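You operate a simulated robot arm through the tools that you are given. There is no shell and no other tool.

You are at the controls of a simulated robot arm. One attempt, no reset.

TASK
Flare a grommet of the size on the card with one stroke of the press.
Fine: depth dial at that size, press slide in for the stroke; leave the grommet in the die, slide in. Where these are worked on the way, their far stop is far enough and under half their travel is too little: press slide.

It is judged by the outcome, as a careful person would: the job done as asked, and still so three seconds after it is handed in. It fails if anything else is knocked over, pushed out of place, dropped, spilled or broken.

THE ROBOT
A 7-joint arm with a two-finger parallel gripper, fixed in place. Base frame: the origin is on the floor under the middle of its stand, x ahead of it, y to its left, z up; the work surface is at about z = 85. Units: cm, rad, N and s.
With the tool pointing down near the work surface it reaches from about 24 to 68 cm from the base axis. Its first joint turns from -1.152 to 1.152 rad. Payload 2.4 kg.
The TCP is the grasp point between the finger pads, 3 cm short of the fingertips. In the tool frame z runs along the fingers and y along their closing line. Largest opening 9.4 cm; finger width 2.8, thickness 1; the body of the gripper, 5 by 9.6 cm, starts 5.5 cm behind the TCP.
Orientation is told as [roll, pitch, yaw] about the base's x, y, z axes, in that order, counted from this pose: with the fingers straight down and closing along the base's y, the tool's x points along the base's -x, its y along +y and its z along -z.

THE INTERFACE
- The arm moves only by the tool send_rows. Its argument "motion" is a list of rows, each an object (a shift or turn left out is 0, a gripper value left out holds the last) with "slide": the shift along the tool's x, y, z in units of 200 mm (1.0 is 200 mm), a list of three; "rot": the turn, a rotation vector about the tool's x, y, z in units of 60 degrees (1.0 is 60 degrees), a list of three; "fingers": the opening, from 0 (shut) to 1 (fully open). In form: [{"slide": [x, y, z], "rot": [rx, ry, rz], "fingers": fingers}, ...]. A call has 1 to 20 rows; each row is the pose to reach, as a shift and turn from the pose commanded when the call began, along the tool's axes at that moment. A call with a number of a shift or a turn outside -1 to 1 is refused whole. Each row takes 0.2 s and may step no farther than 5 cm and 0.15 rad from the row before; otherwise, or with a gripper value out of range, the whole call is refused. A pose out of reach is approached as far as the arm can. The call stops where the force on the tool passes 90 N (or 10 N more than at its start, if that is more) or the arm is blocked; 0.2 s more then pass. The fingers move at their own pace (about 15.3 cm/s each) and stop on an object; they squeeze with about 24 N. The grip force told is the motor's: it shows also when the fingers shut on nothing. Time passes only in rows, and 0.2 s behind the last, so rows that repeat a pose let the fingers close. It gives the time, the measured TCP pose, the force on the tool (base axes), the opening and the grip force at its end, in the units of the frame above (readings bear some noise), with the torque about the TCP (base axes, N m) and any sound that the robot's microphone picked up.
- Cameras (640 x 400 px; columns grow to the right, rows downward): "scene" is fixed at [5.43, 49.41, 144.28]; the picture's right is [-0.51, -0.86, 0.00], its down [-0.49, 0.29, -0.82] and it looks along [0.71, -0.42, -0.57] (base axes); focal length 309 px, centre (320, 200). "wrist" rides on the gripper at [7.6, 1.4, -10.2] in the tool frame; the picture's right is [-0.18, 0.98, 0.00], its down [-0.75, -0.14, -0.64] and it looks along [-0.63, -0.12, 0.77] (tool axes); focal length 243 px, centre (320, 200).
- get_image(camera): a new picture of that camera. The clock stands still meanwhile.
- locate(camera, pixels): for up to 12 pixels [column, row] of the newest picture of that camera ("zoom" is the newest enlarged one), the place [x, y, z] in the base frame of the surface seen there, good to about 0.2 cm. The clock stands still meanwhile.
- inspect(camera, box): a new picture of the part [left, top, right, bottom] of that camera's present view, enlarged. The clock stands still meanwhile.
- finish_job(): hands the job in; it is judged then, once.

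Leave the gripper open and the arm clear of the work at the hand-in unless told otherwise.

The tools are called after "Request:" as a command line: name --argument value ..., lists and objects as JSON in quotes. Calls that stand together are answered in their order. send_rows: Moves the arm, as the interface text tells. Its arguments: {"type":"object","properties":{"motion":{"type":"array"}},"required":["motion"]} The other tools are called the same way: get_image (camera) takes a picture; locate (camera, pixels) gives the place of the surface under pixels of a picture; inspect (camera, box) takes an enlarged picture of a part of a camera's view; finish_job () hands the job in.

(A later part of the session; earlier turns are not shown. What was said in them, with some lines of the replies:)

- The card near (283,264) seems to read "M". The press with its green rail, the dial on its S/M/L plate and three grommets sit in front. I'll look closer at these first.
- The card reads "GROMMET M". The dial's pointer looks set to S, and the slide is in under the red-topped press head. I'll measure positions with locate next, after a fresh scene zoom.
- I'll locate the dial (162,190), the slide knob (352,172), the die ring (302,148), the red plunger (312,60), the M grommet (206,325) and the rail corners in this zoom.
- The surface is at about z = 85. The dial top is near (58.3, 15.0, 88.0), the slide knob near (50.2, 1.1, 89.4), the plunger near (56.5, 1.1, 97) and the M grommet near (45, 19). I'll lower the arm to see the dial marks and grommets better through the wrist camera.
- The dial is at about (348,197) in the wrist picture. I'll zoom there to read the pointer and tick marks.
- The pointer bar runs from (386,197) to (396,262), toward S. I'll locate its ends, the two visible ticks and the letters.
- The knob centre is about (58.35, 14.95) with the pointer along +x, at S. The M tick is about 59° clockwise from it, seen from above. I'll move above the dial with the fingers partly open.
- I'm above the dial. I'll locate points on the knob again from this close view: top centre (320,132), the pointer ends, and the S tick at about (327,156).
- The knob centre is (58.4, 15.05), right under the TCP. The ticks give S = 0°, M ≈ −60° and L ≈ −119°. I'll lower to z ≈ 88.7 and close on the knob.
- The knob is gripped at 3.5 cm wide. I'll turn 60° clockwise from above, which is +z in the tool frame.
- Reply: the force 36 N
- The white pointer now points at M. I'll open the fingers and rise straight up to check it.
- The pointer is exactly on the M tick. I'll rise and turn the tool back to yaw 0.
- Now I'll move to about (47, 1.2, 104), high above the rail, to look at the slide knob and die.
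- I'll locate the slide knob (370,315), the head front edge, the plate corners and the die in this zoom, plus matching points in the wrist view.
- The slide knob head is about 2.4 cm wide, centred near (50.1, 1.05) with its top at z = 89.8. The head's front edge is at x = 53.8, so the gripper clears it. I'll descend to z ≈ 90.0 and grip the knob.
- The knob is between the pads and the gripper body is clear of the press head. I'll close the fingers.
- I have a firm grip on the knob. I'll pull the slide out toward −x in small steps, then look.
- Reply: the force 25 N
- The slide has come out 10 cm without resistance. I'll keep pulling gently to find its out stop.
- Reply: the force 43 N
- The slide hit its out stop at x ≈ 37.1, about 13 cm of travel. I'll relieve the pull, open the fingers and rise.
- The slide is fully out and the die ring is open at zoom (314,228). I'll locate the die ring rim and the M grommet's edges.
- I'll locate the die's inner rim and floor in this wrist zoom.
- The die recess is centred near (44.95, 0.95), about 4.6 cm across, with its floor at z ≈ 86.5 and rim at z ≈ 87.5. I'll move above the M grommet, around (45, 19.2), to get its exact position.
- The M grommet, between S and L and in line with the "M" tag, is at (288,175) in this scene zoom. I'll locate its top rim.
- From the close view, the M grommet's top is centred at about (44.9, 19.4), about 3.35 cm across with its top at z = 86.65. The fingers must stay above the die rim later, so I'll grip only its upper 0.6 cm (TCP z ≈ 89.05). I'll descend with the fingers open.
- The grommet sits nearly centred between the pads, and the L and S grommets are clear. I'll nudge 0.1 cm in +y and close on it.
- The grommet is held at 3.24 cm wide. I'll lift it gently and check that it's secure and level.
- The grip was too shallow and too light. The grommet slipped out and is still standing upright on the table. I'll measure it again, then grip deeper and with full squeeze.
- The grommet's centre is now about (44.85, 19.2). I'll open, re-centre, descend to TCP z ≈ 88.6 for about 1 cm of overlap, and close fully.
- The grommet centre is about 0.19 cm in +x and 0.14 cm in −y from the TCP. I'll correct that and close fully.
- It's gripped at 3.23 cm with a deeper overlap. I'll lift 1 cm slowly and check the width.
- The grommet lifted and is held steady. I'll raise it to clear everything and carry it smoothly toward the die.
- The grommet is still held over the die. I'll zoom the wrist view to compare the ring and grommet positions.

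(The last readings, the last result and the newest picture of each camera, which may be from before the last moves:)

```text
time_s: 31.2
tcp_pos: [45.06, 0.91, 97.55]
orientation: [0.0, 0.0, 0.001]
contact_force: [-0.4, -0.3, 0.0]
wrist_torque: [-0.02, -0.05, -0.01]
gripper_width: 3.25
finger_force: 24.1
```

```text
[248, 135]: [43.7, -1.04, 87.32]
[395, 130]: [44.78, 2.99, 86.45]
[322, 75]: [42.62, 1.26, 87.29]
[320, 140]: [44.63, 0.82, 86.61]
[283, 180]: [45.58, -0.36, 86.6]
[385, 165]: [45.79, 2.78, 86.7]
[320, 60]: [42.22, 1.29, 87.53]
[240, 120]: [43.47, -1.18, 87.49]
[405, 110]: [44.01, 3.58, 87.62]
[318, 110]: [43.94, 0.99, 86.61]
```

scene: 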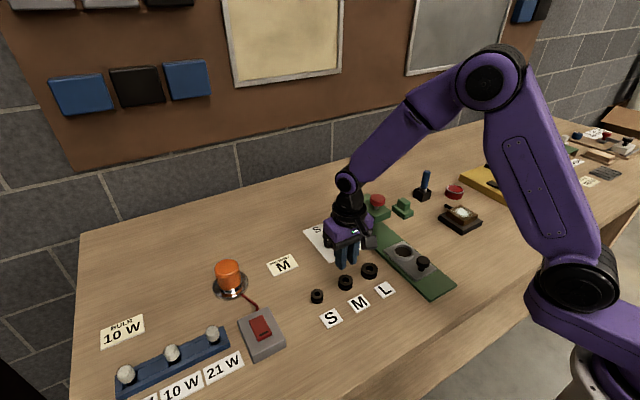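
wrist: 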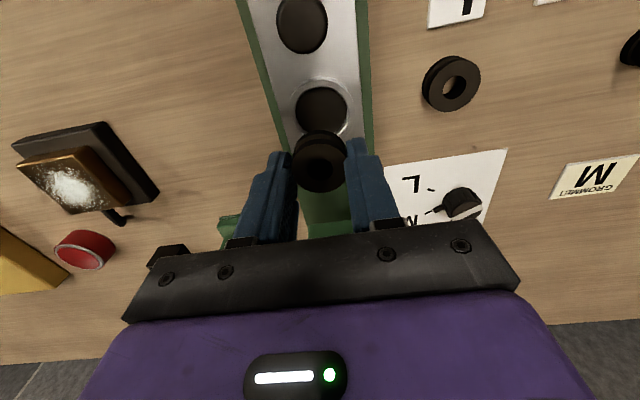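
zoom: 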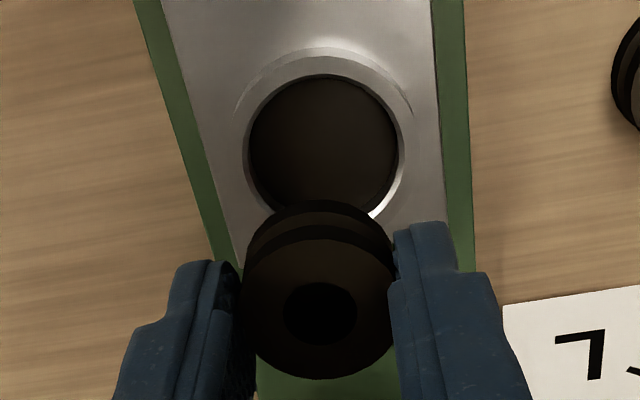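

The die centre is at about (44.94, 0.98), and the grommet hangs within about 0.1 cm of it. I'll lower until the fingertips are just above the rim (TCP z ≈ 90.65), with the grommet's bottom inside the ring.

Request:
send_rows --motion '[{"slide": [0.002, 0.001, 0.08], "fingers": 0.0}, {"slide": [0.002, 0.001, 0.18]}, {"slide": [0.002, 0.001, 0.26]}, {"slide": [0.002, 0.001, 0.31]}, {"slide": [0.002, 0.001, 0.335]}, {"slide": [0.002, 0.001, 0.345]}, {"slide": [0.002, 0.001, 0.345]}]'

Request:
inspect --camera "wrist" --box '[250, 80, 390, 220]'

Request:
inspect --camera "scene" --box '[360, 210, 450, 280]'

```text
time_s: 32.8
tcp_pos: [45.06, 1.01, 90.7]
orientation: [0.0, -0.001, 0.0]
contact_force: [0.5, 0.1, 0.0]
wrist_torque: [-0.02, -0.01, 0.0]
gripper_width: 3.23
finger_force: 23.9
```

```text
2.86 times, centred on (320, 150) of wrist
```

zoom: 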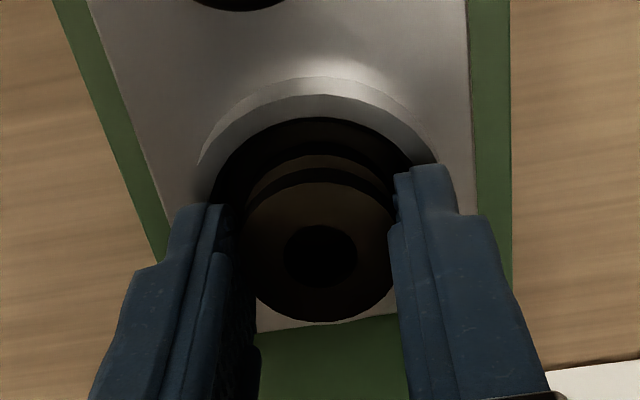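

```text
5.71 times, centred on (405, 245) of scene
```

zoom: 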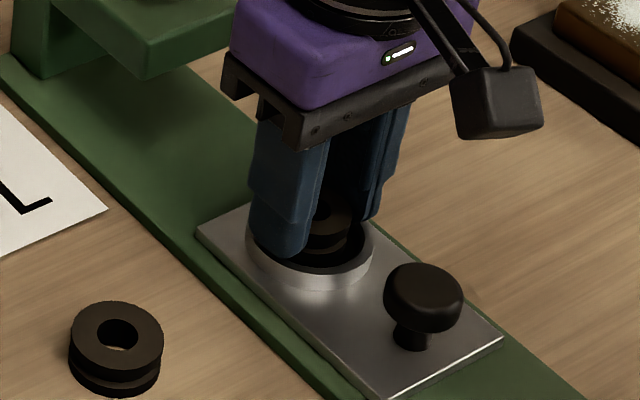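

The grommet's bottom is inside the ring with an even gap all round. I'll lower another 0.1 cm and open the fingers just enough to let it sit down, then rise.

Request:
send_rows --motion '[{"slide": [0.004, 0, 0.005], "fingers": 0.0}, {"slide": [0.004, 0, 0.005], "fingers": 0.37}, {"slide": [0.004, 0, 0.005], "fingers": 0.45}, {"slide": [0.004, 0, 0.005], "fingers": 0.48}, {"slide": [0.004, 0, -0.05], "fingers": 0.48}, {"slide": [0.004, 0, -0.2], "fingers": 0.48}, {"slide": [0.004, 0, -0.4], "fingers": 0.48}, {"slide": [0.004, 0, -0.4], "fingers": 0.48}]'

Request:
inspect --camera "wrist" --box '[250, 60, 390, 200]'

Request:
inspect --camera "scene" --box '[360, 210, 450, 280]'

```text
time_s: 34.6
tcp_pos: [44.72, 1.26, 98.71]
orientation: [0.0, -0.001, 0.0]
contact_force: [0.9, 0.4, -0.7]
wrist_torque: [-0.01, 0.02, 0.0]
gripper_width: 4.5
finger_force: 0.0
```

```text
2.86 times, centred on (320, 130) of wrist
```

zoom: 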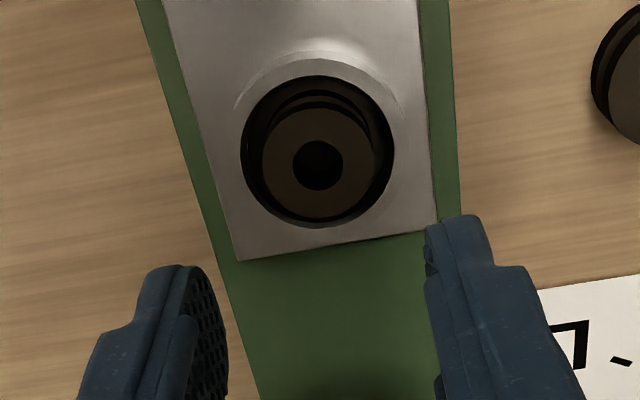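

```text
5.71 times, centred on (405, 245) of scene
```

zoom: 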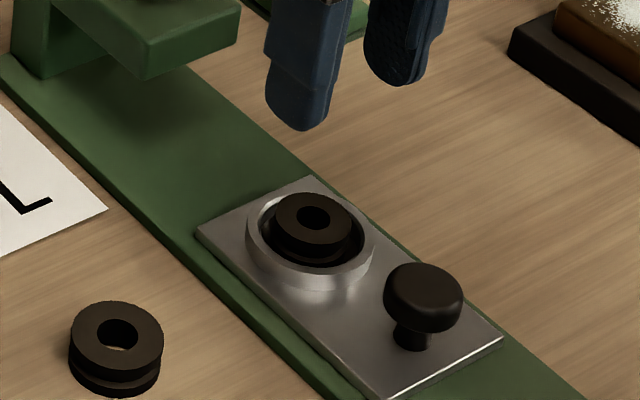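

The grommet sits flat in the die. I'll check its seat height and centring.

Request:
locate --camera "zoom" --pixels '[[312, 200], [285, 215], [345, 215], [312, 240], [312, 216], [250, 230], [372, 240], [312, 268], [423, 290], [310, 265], [395, 290], [455, 300]]'

Request:
get_image --camera "wrist"

Request:
locate --camera "wrist" --pixels '[[300, 117], [338, 117], [320, 100], [320, 128], [320, 117], [308, 60], [316, 88], [293, 115], [346, 113], [320, 138]]'

```text
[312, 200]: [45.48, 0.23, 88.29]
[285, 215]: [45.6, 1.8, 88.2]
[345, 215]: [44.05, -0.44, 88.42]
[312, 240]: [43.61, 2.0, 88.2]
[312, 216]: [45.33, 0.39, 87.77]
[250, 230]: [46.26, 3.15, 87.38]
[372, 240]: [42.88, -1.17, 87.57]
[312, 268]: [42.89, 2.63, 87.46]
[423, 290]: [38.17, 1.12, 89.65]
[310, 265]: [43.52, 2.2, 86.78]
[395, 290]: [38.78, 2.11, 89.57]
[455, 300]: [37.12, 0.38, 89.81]
```

```text
taken
```

wrist: 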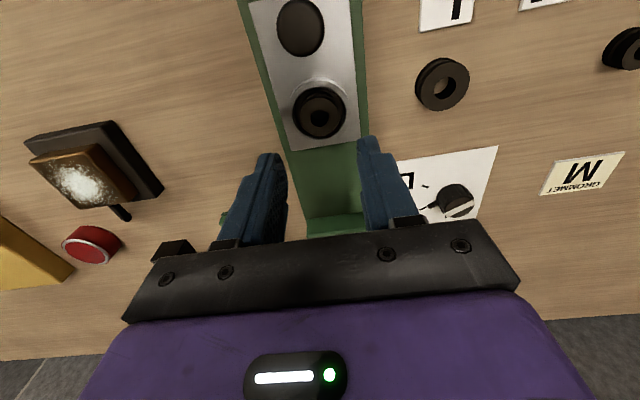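

```text
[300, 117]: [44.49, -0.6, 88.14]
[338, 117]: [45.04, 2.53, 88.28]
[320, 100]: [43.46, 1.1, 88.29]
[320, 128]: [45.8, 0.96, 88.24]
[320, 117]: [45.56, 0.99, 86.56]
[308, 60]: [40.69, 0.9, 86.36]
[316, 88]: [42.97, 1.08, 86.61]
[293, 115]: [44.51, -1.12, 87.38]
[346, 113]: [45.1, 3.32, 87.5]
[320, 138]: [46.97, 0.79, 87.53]
```

The grommet top is at z ≈ 88.25, centred in the ring at (44.85, 0.95). I'll close the fingers and move in front of the slide knob (knob at (38.1, 1.1)). From there I'll push the slide in from the −x side.

Request:
send_rows --motion '[{"slide": [0.1, 0, 0], "fingers": 0.0}, {"slide": [0.25, 0, 0]}, {"slide": [0.4, 0, 0]}, {"slide": [0.52, 0, 0]}, {"slide": [0.52, 0, 0.15]}, {"slide": [0.52, 0, 0.3]}, {"slide": [0.52, 0, 0.43]}, {"slide": [0.52, 0, 0.43]}]'

Request:
inspect --camera "scene" --box '[350, 190, 480, 305]'

Request:
get_image --camera "wrist"

```text
time_s: 36.4
tcp_pos: [34.45, 0.99, 89.82]
orientation: [0.0, 0.002, 0.0]
contact_force: [1.0, 0.4, 0.1]
wrist_torque: [-0.06, 0.02, 0.02]
gripper_width: 0.0
finger_force: 24.1
```

```text
3.48 times, centred on (415, 248) of scene
```

zoom: 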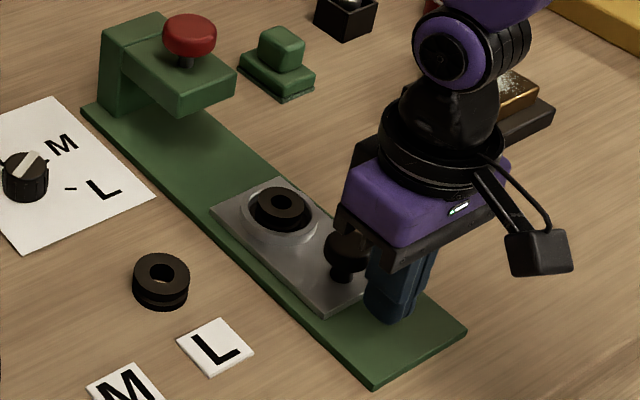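

```text
taken
```

wrist: 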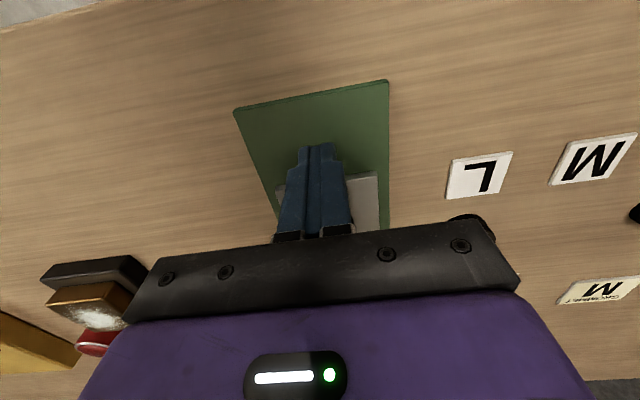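

The closed fingertips are just in front of the knob. I'll raise 0.3 cm to clear the plate and push the slide in steadily in 1 cm steps.

Request:
send_rows --motion '[{"slide": [0, 0, -0.015]}, {"slide": [-0.02, 0, -0.015]}, {"slide": [-0.05, 0, -0.015]}, {"slide": [-0.09, 0, -0.015]}, {"slide": [-0.14, 0, -0.015]}, {"slide": [-0.19, 0, -0.015]}, {"slide": [-0.24, 0, -0.015]}, {"slide": [-0.29, 0, -0.015]}, {"slide": [-0.34, 0, -0.015]}, {"slide": [-0.39, 0, -0.015]}, {"slide": [-0.44, 0, -0.015]}, {"slide": [-0.49, 0, -0.015]}, {"slide": [-0.53, 0, -0.015]}, {"slide": [-0.56, 0, -0.015]}, {"slide": [-0.58, 0, -0.015]}, {"slide": [-0.58, 0, -0.015]}]'

Request:
inspect --camera "scene" --box '[330, 175, 460, 290]'

Request:
get_image --camera "wrist"

```text
time_s: 39.8
tcp_pos: [46.07, 0.99, 90.36]
orientation: [0.0, -0.002, -0.001]
contact_force: [0.3, -0.5, 0.0]
wrist_torque: [-0.01, -0.04, 0.01]
gripper_width: 0.0
finger_force: 24.2
```

```text
3.48 times, centred on (395, 232) of scene
```

zoom: 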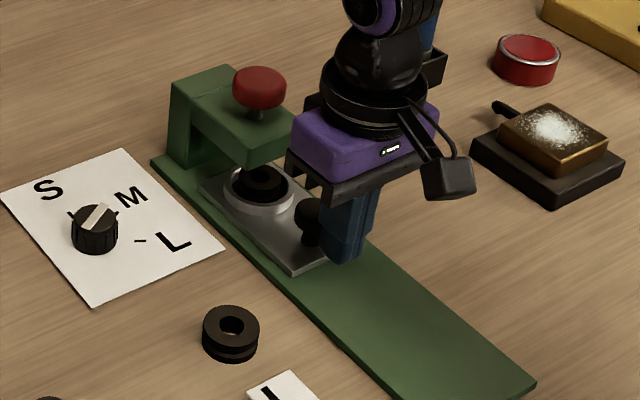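

```text
taken
```

wrist: 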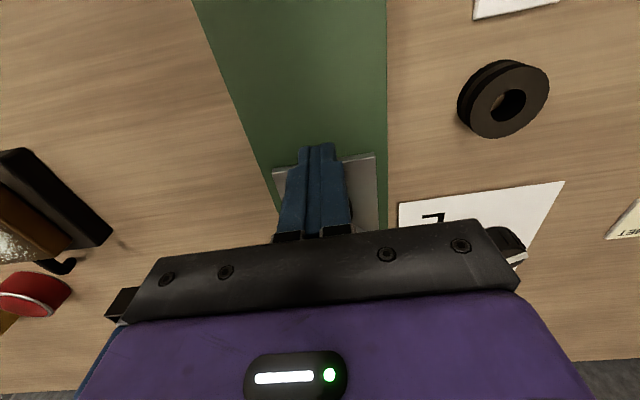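

The slide is nearly in. I'll push the last bit in small steps until it meets the in stop.

Request:
send_rows --motion '[{"slide": [-0.015, 0, 0]}, {"slide": [-0.03, 0, 0]}, {"slide": [-0.045, 0, 0]}, {"slide": [-0.06, 0, 0]}, {"slide": [-0.075, 0, 0]}, {"slide": [-0.09, 0, 0]}, {"slide": [-0.105, 0, 0]}]'

```text
time_s: 41.4
tcp_pos: [47.54, 1.05, 90.41]
orientation: [0.0, 0.018, 0.0]
contact_force: [-31.1, 0.3, 12.0]
wrist_torque: [0.16, 0.0, 0.01]
gripper_width: 0.02
finger_force: 24.1
```

It reached the in stop (−31 N at x = 47.5). I'll back off and rise, then check the slide and grommet.

Request:
send_rows --motion '[{"slide": [0.03, 0, 0]}, {"slide": [0.08, 0, 0]}, {"slide": [0.15, 0, 0]}, {"slide": [0.2, 0, -0.1]}, {"slide": [0.25, 0, -0.3]}, {"slide": [0.25, 0, -0.5]}, {"slide": [0.25, 0, -0.7]}, {"slide": [0.25, 0, -0.7]}]'

Request:
inspect --camera "scene" --box '[330, 175, 430, 255]'

Request:
get_image --camera "wrist"

```text
time_s: 43.2
tcp_pos: [43.22, 0.84, 104.2]
orientation: [0.001, -0.001, 0.0]
contact_force: [-0.3, 0.2, 0.1]
wrist_torque: [-0.01, -0.02, 0.01]
gripper_width: 0.02
finger_force: 23.7
```

```text
5.00 times, centred on (380, 215) of scene
```

zoom: 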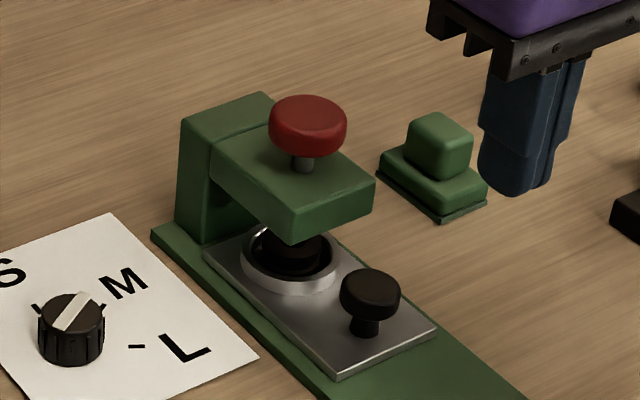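

```text
taken
```

wrist: 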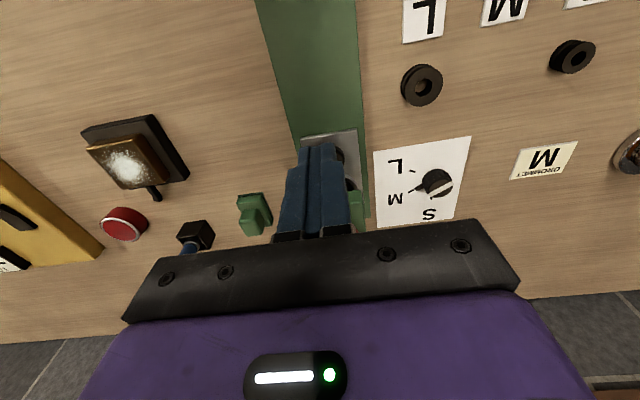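

The slide is fully in with the grommet in the die under the head. I'll locate the red plunger's top face at (308,118).

Request:
locate --camera "zoom" --pixels '[[308, 115], [275, 120], [342, 125], [308, 100], [308, 135], [308, 148], [303, 165], [290, 105], [328, 130], [370, 285], [434, 330], [338, 372]]'

```text
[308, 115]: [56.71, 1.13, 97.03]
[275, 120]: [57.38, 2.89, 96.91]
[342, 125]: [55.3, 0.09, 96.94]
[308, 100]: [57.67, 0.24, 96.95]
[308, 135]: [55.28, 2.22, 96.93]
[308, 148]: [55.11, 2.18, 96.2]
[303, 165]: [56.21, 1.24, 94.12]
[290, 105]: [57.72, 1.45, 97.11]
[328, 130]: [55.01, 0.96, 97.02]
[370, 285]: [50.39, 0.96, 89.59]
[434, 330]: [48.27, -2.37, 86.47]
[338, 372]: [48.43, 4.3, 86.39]
```

The plunger's top is centred at about (56.4, 1.15) at z = 97.0. I'll move above it with closed fingers, tips at about z = 99.5.

Request:
send_rows --motion '[{"slide": [-0.16, 0.003, 0], "fingers": 0.0}, {"slide": [-0.33, 0.006, 0]}, {"slide": [-0.5, 0.009, 0]}, {"slide": [-0.66, 0.01, 0]}, {"slide": [-0.66, 0.01, 0.08]}, {"slide": [-0.66, 0.01, 0.08]}]'

Request:
inspect --camera "scene" --box '[330, 165, 430, 245]'

Request:
inspect --camera "wrist" --box '[230, 80, 410, 240]'

```text
time_s: 44.6
tcp_pos: [56.34, 1.21, 102.6]
orientation: [0.0, 0.0, -0.001]
contact_force: [-0.3, 1.1, 0.0]
wrist_torque: [0.01, -0.01, -0.03]
gripper_width: 0.01
finger_force: 24.5
```

```text
5.00 times, centred on (380, 205) of scene
```

zoom: 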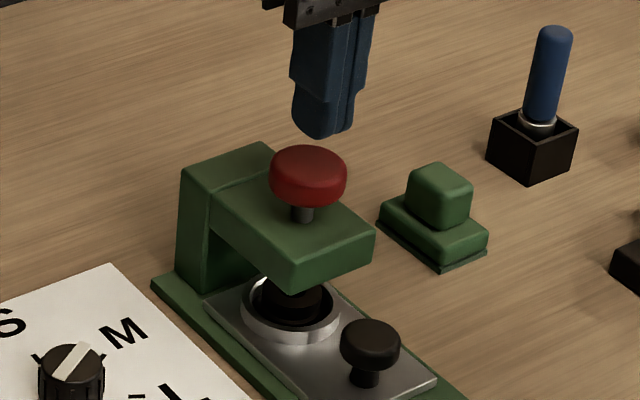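

```text
2.50 times, centred on (320, 160) of wrist
```

zoom: 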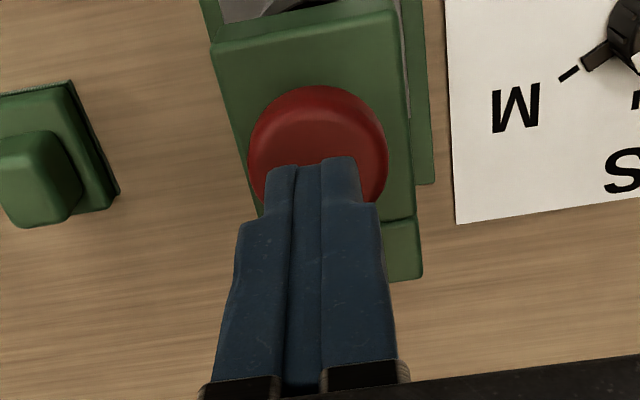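

The closed fingertips are directly above the red plunger. I'll make one continuous press downward in small steps and read the force and any sound.

Request:
send_rows --motion '[{"slide": [0, 0, 0.06], "fingers": 0.0}, {"slide": [0, 0, 0.1]}, {"slide": [0, 0, 0.12]}, {"slide": [0, 0, 0.13]}, {"slide": [0, 0, 0.14]}, {"slide": [0, 0, 0.15]}, {"slide": [0, 0, 0.16]}, {"slide": [0, 0, 0.17]}, {"slide": [0, 0, 0.18]}, {"slide": [0, 0, 0.19]}, {"slide": [0, 0, 0.2]}, {"slide": [0, 0, 0.21]}, {"slide": [0, 0, 0.22]}, {"slide": [0, 0, 0.23]}]'

Request:
inspect --camera "scene" --box '[330, 165, 430, 245]'

```text
time_s: 47.6
tcp_pos: [56.32, 1.33, 98.48]
orientation: [0.0, -0.008, 0.0]
contact_force: [-14.1, 0.4, 60.9]
wrist_torque: [0.07, 0.95, 0.07]
gripper_width: 0.01
finger_force: 23.8
heard: click
```

```text
5.00 times, centred on (380, 205) of scene
```

zoom: 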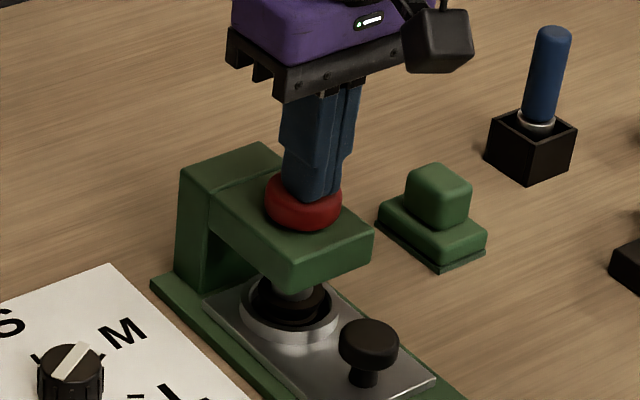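

I heard a click and the force rose to 61 N. I'll look closer to see whether the plunger is fully down.

Request:
inspect --camera "scene" --box '[360, 190, 410, 235]'

```text
8.89 times, centred on (385, 212) of scene
```

zoom: 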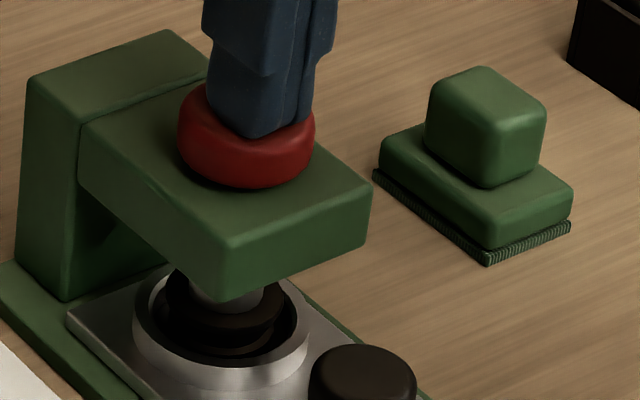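

The plunger is down nearly to the head and the punch has gone into the grommet, so the stroke is done. I'll rise straight up without pressing again.

Request:
send_rows --motion '[{"slide": [0, 0, -0.03], "fingers": 0.0}, {"slide": [0, 0, -0.1]}, {"slide": [0, 0, -0.2]}, {"slide": [0, 0, -0.3]}, {"slide": [0, 0, -0.4]}, {"slide": [0, 0, -0.4]}]'

Request:
inspect --camera "scene" --box '[350, 180, 410, 235]'

Request:
get_image --camera "scene"

```text
time_s: 49.0
tcp_pos: [56.35, 1.28, 106.23]
orientation: [0.0, 0.0, 0.0]
contact_force: [0.4, -0.4, 0.4]
wrist_torque: [-0.06, 0.0, -0.01]
gripper_width: 0.01
finger_force: 23.1
```

```text
7.27 times, centred on (380, 208) of scene
```

zoom: 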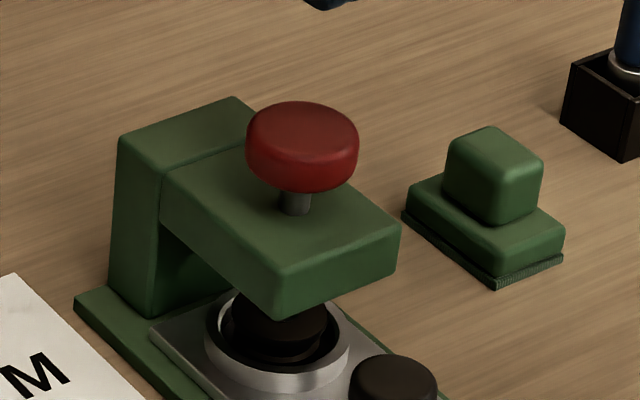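

```text
taken
```

scene: 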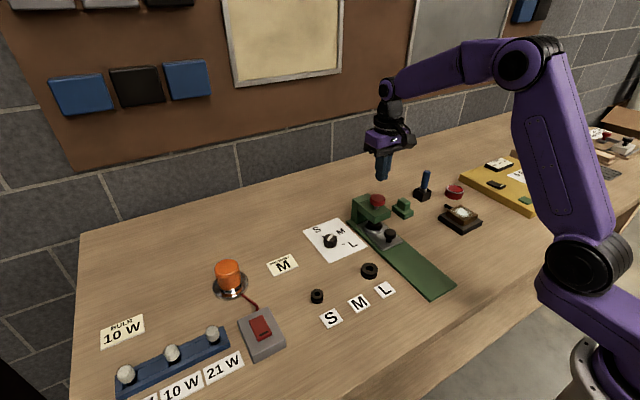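

The plunger sprang back, and the grommet is in the die with the slide in. I'll move the arm up and away, open the gripper, and do a final check.

Request:
send_rows --motion '[{"slide": [0, 0, -0.2], "fingers": 0.0}, {"slide": [0.1, 0.08, -0.35]}, {"slide": [0.25, 0.16, -0.5], "fingers": 0.5}, {"slide": [0.4, 0.25, -0.6], "fingers": 1.0}, {"slide": [0.55, 0.35, -0.7], "fingers": 1.0}, {"slide": [0.7, 0.45, -0.8], "fingers": 1.0}, {"slide": [0.7, 0.45, -0.8], "fingers": 1.0}]'

Request:
get_image --camera "wrist"

Request:
inspect --camera "scene" --box '[290, 180, 470, 305]'

```text
time_s: 50.6
tcp_pos: [42.27, 10.29, 122.16]
orientation: [0.001, -0.001, -0.001]
contact_force: [-0.1, 0.4, -0.2]
wrist_torque: [0.01, -0.01, -0.03]
gripper_width: 9.38
finger_force: 0.2
```

```text
taken
```

wrist: 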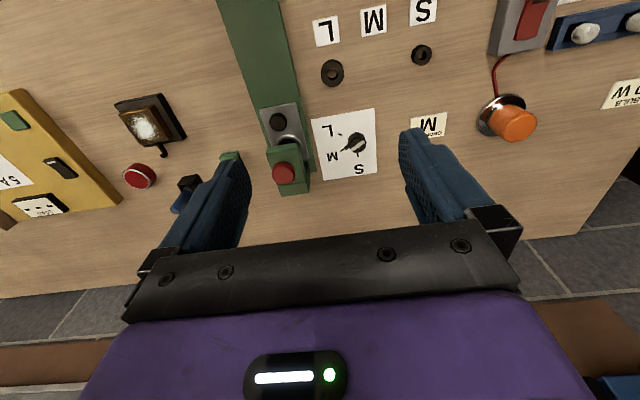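

```text
3.20 times, centred on (380, 242) of scene
```

zoom: 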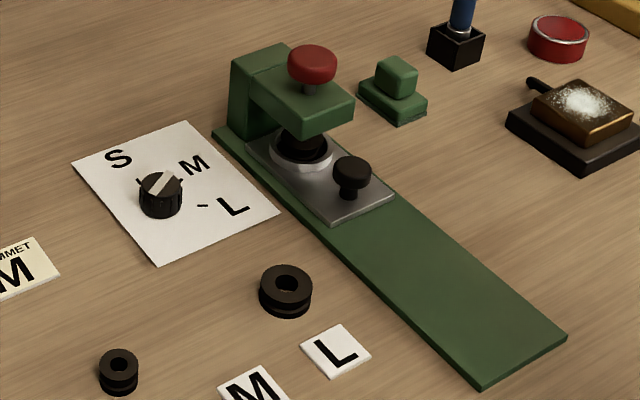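

Final check:
- The dial points at M.
- The slide is fully in, with its plate corner at zoom (390,193) as at the start.
- The M grommet is in the die.
- The plunger is back up after one stroke.
- The S and L grommets are untouched.
- The gripper is open and the arm is clear.

I'm handing the job in.

Request:
finish_job

```text
The job is handed in.
```

I flared the M grommet called for on the card with one stroke of the press and handed the job in. I haven't seen a verdict on it.

- **Dial:** set from S to M, with the pointer on the M tick.
- **Grommet:** the M grommet is in the die. My first grip was too shallow and it slipped out of the fingers as I lifted. It stayed upright on the table, and the second grip held.
- **Slide:** pulled out to its far stop to load the die, then pushed back in to its in stop, where it was left.
- **Stroke:** the plunger went down once with a click at about 61 N and sprang back up. I didn't look at the flare itself, since the grommet is under the press head.

In the last pictures nothing else looked moved, and the S and L grommets are where they were. The arm is clear with the gripper open.
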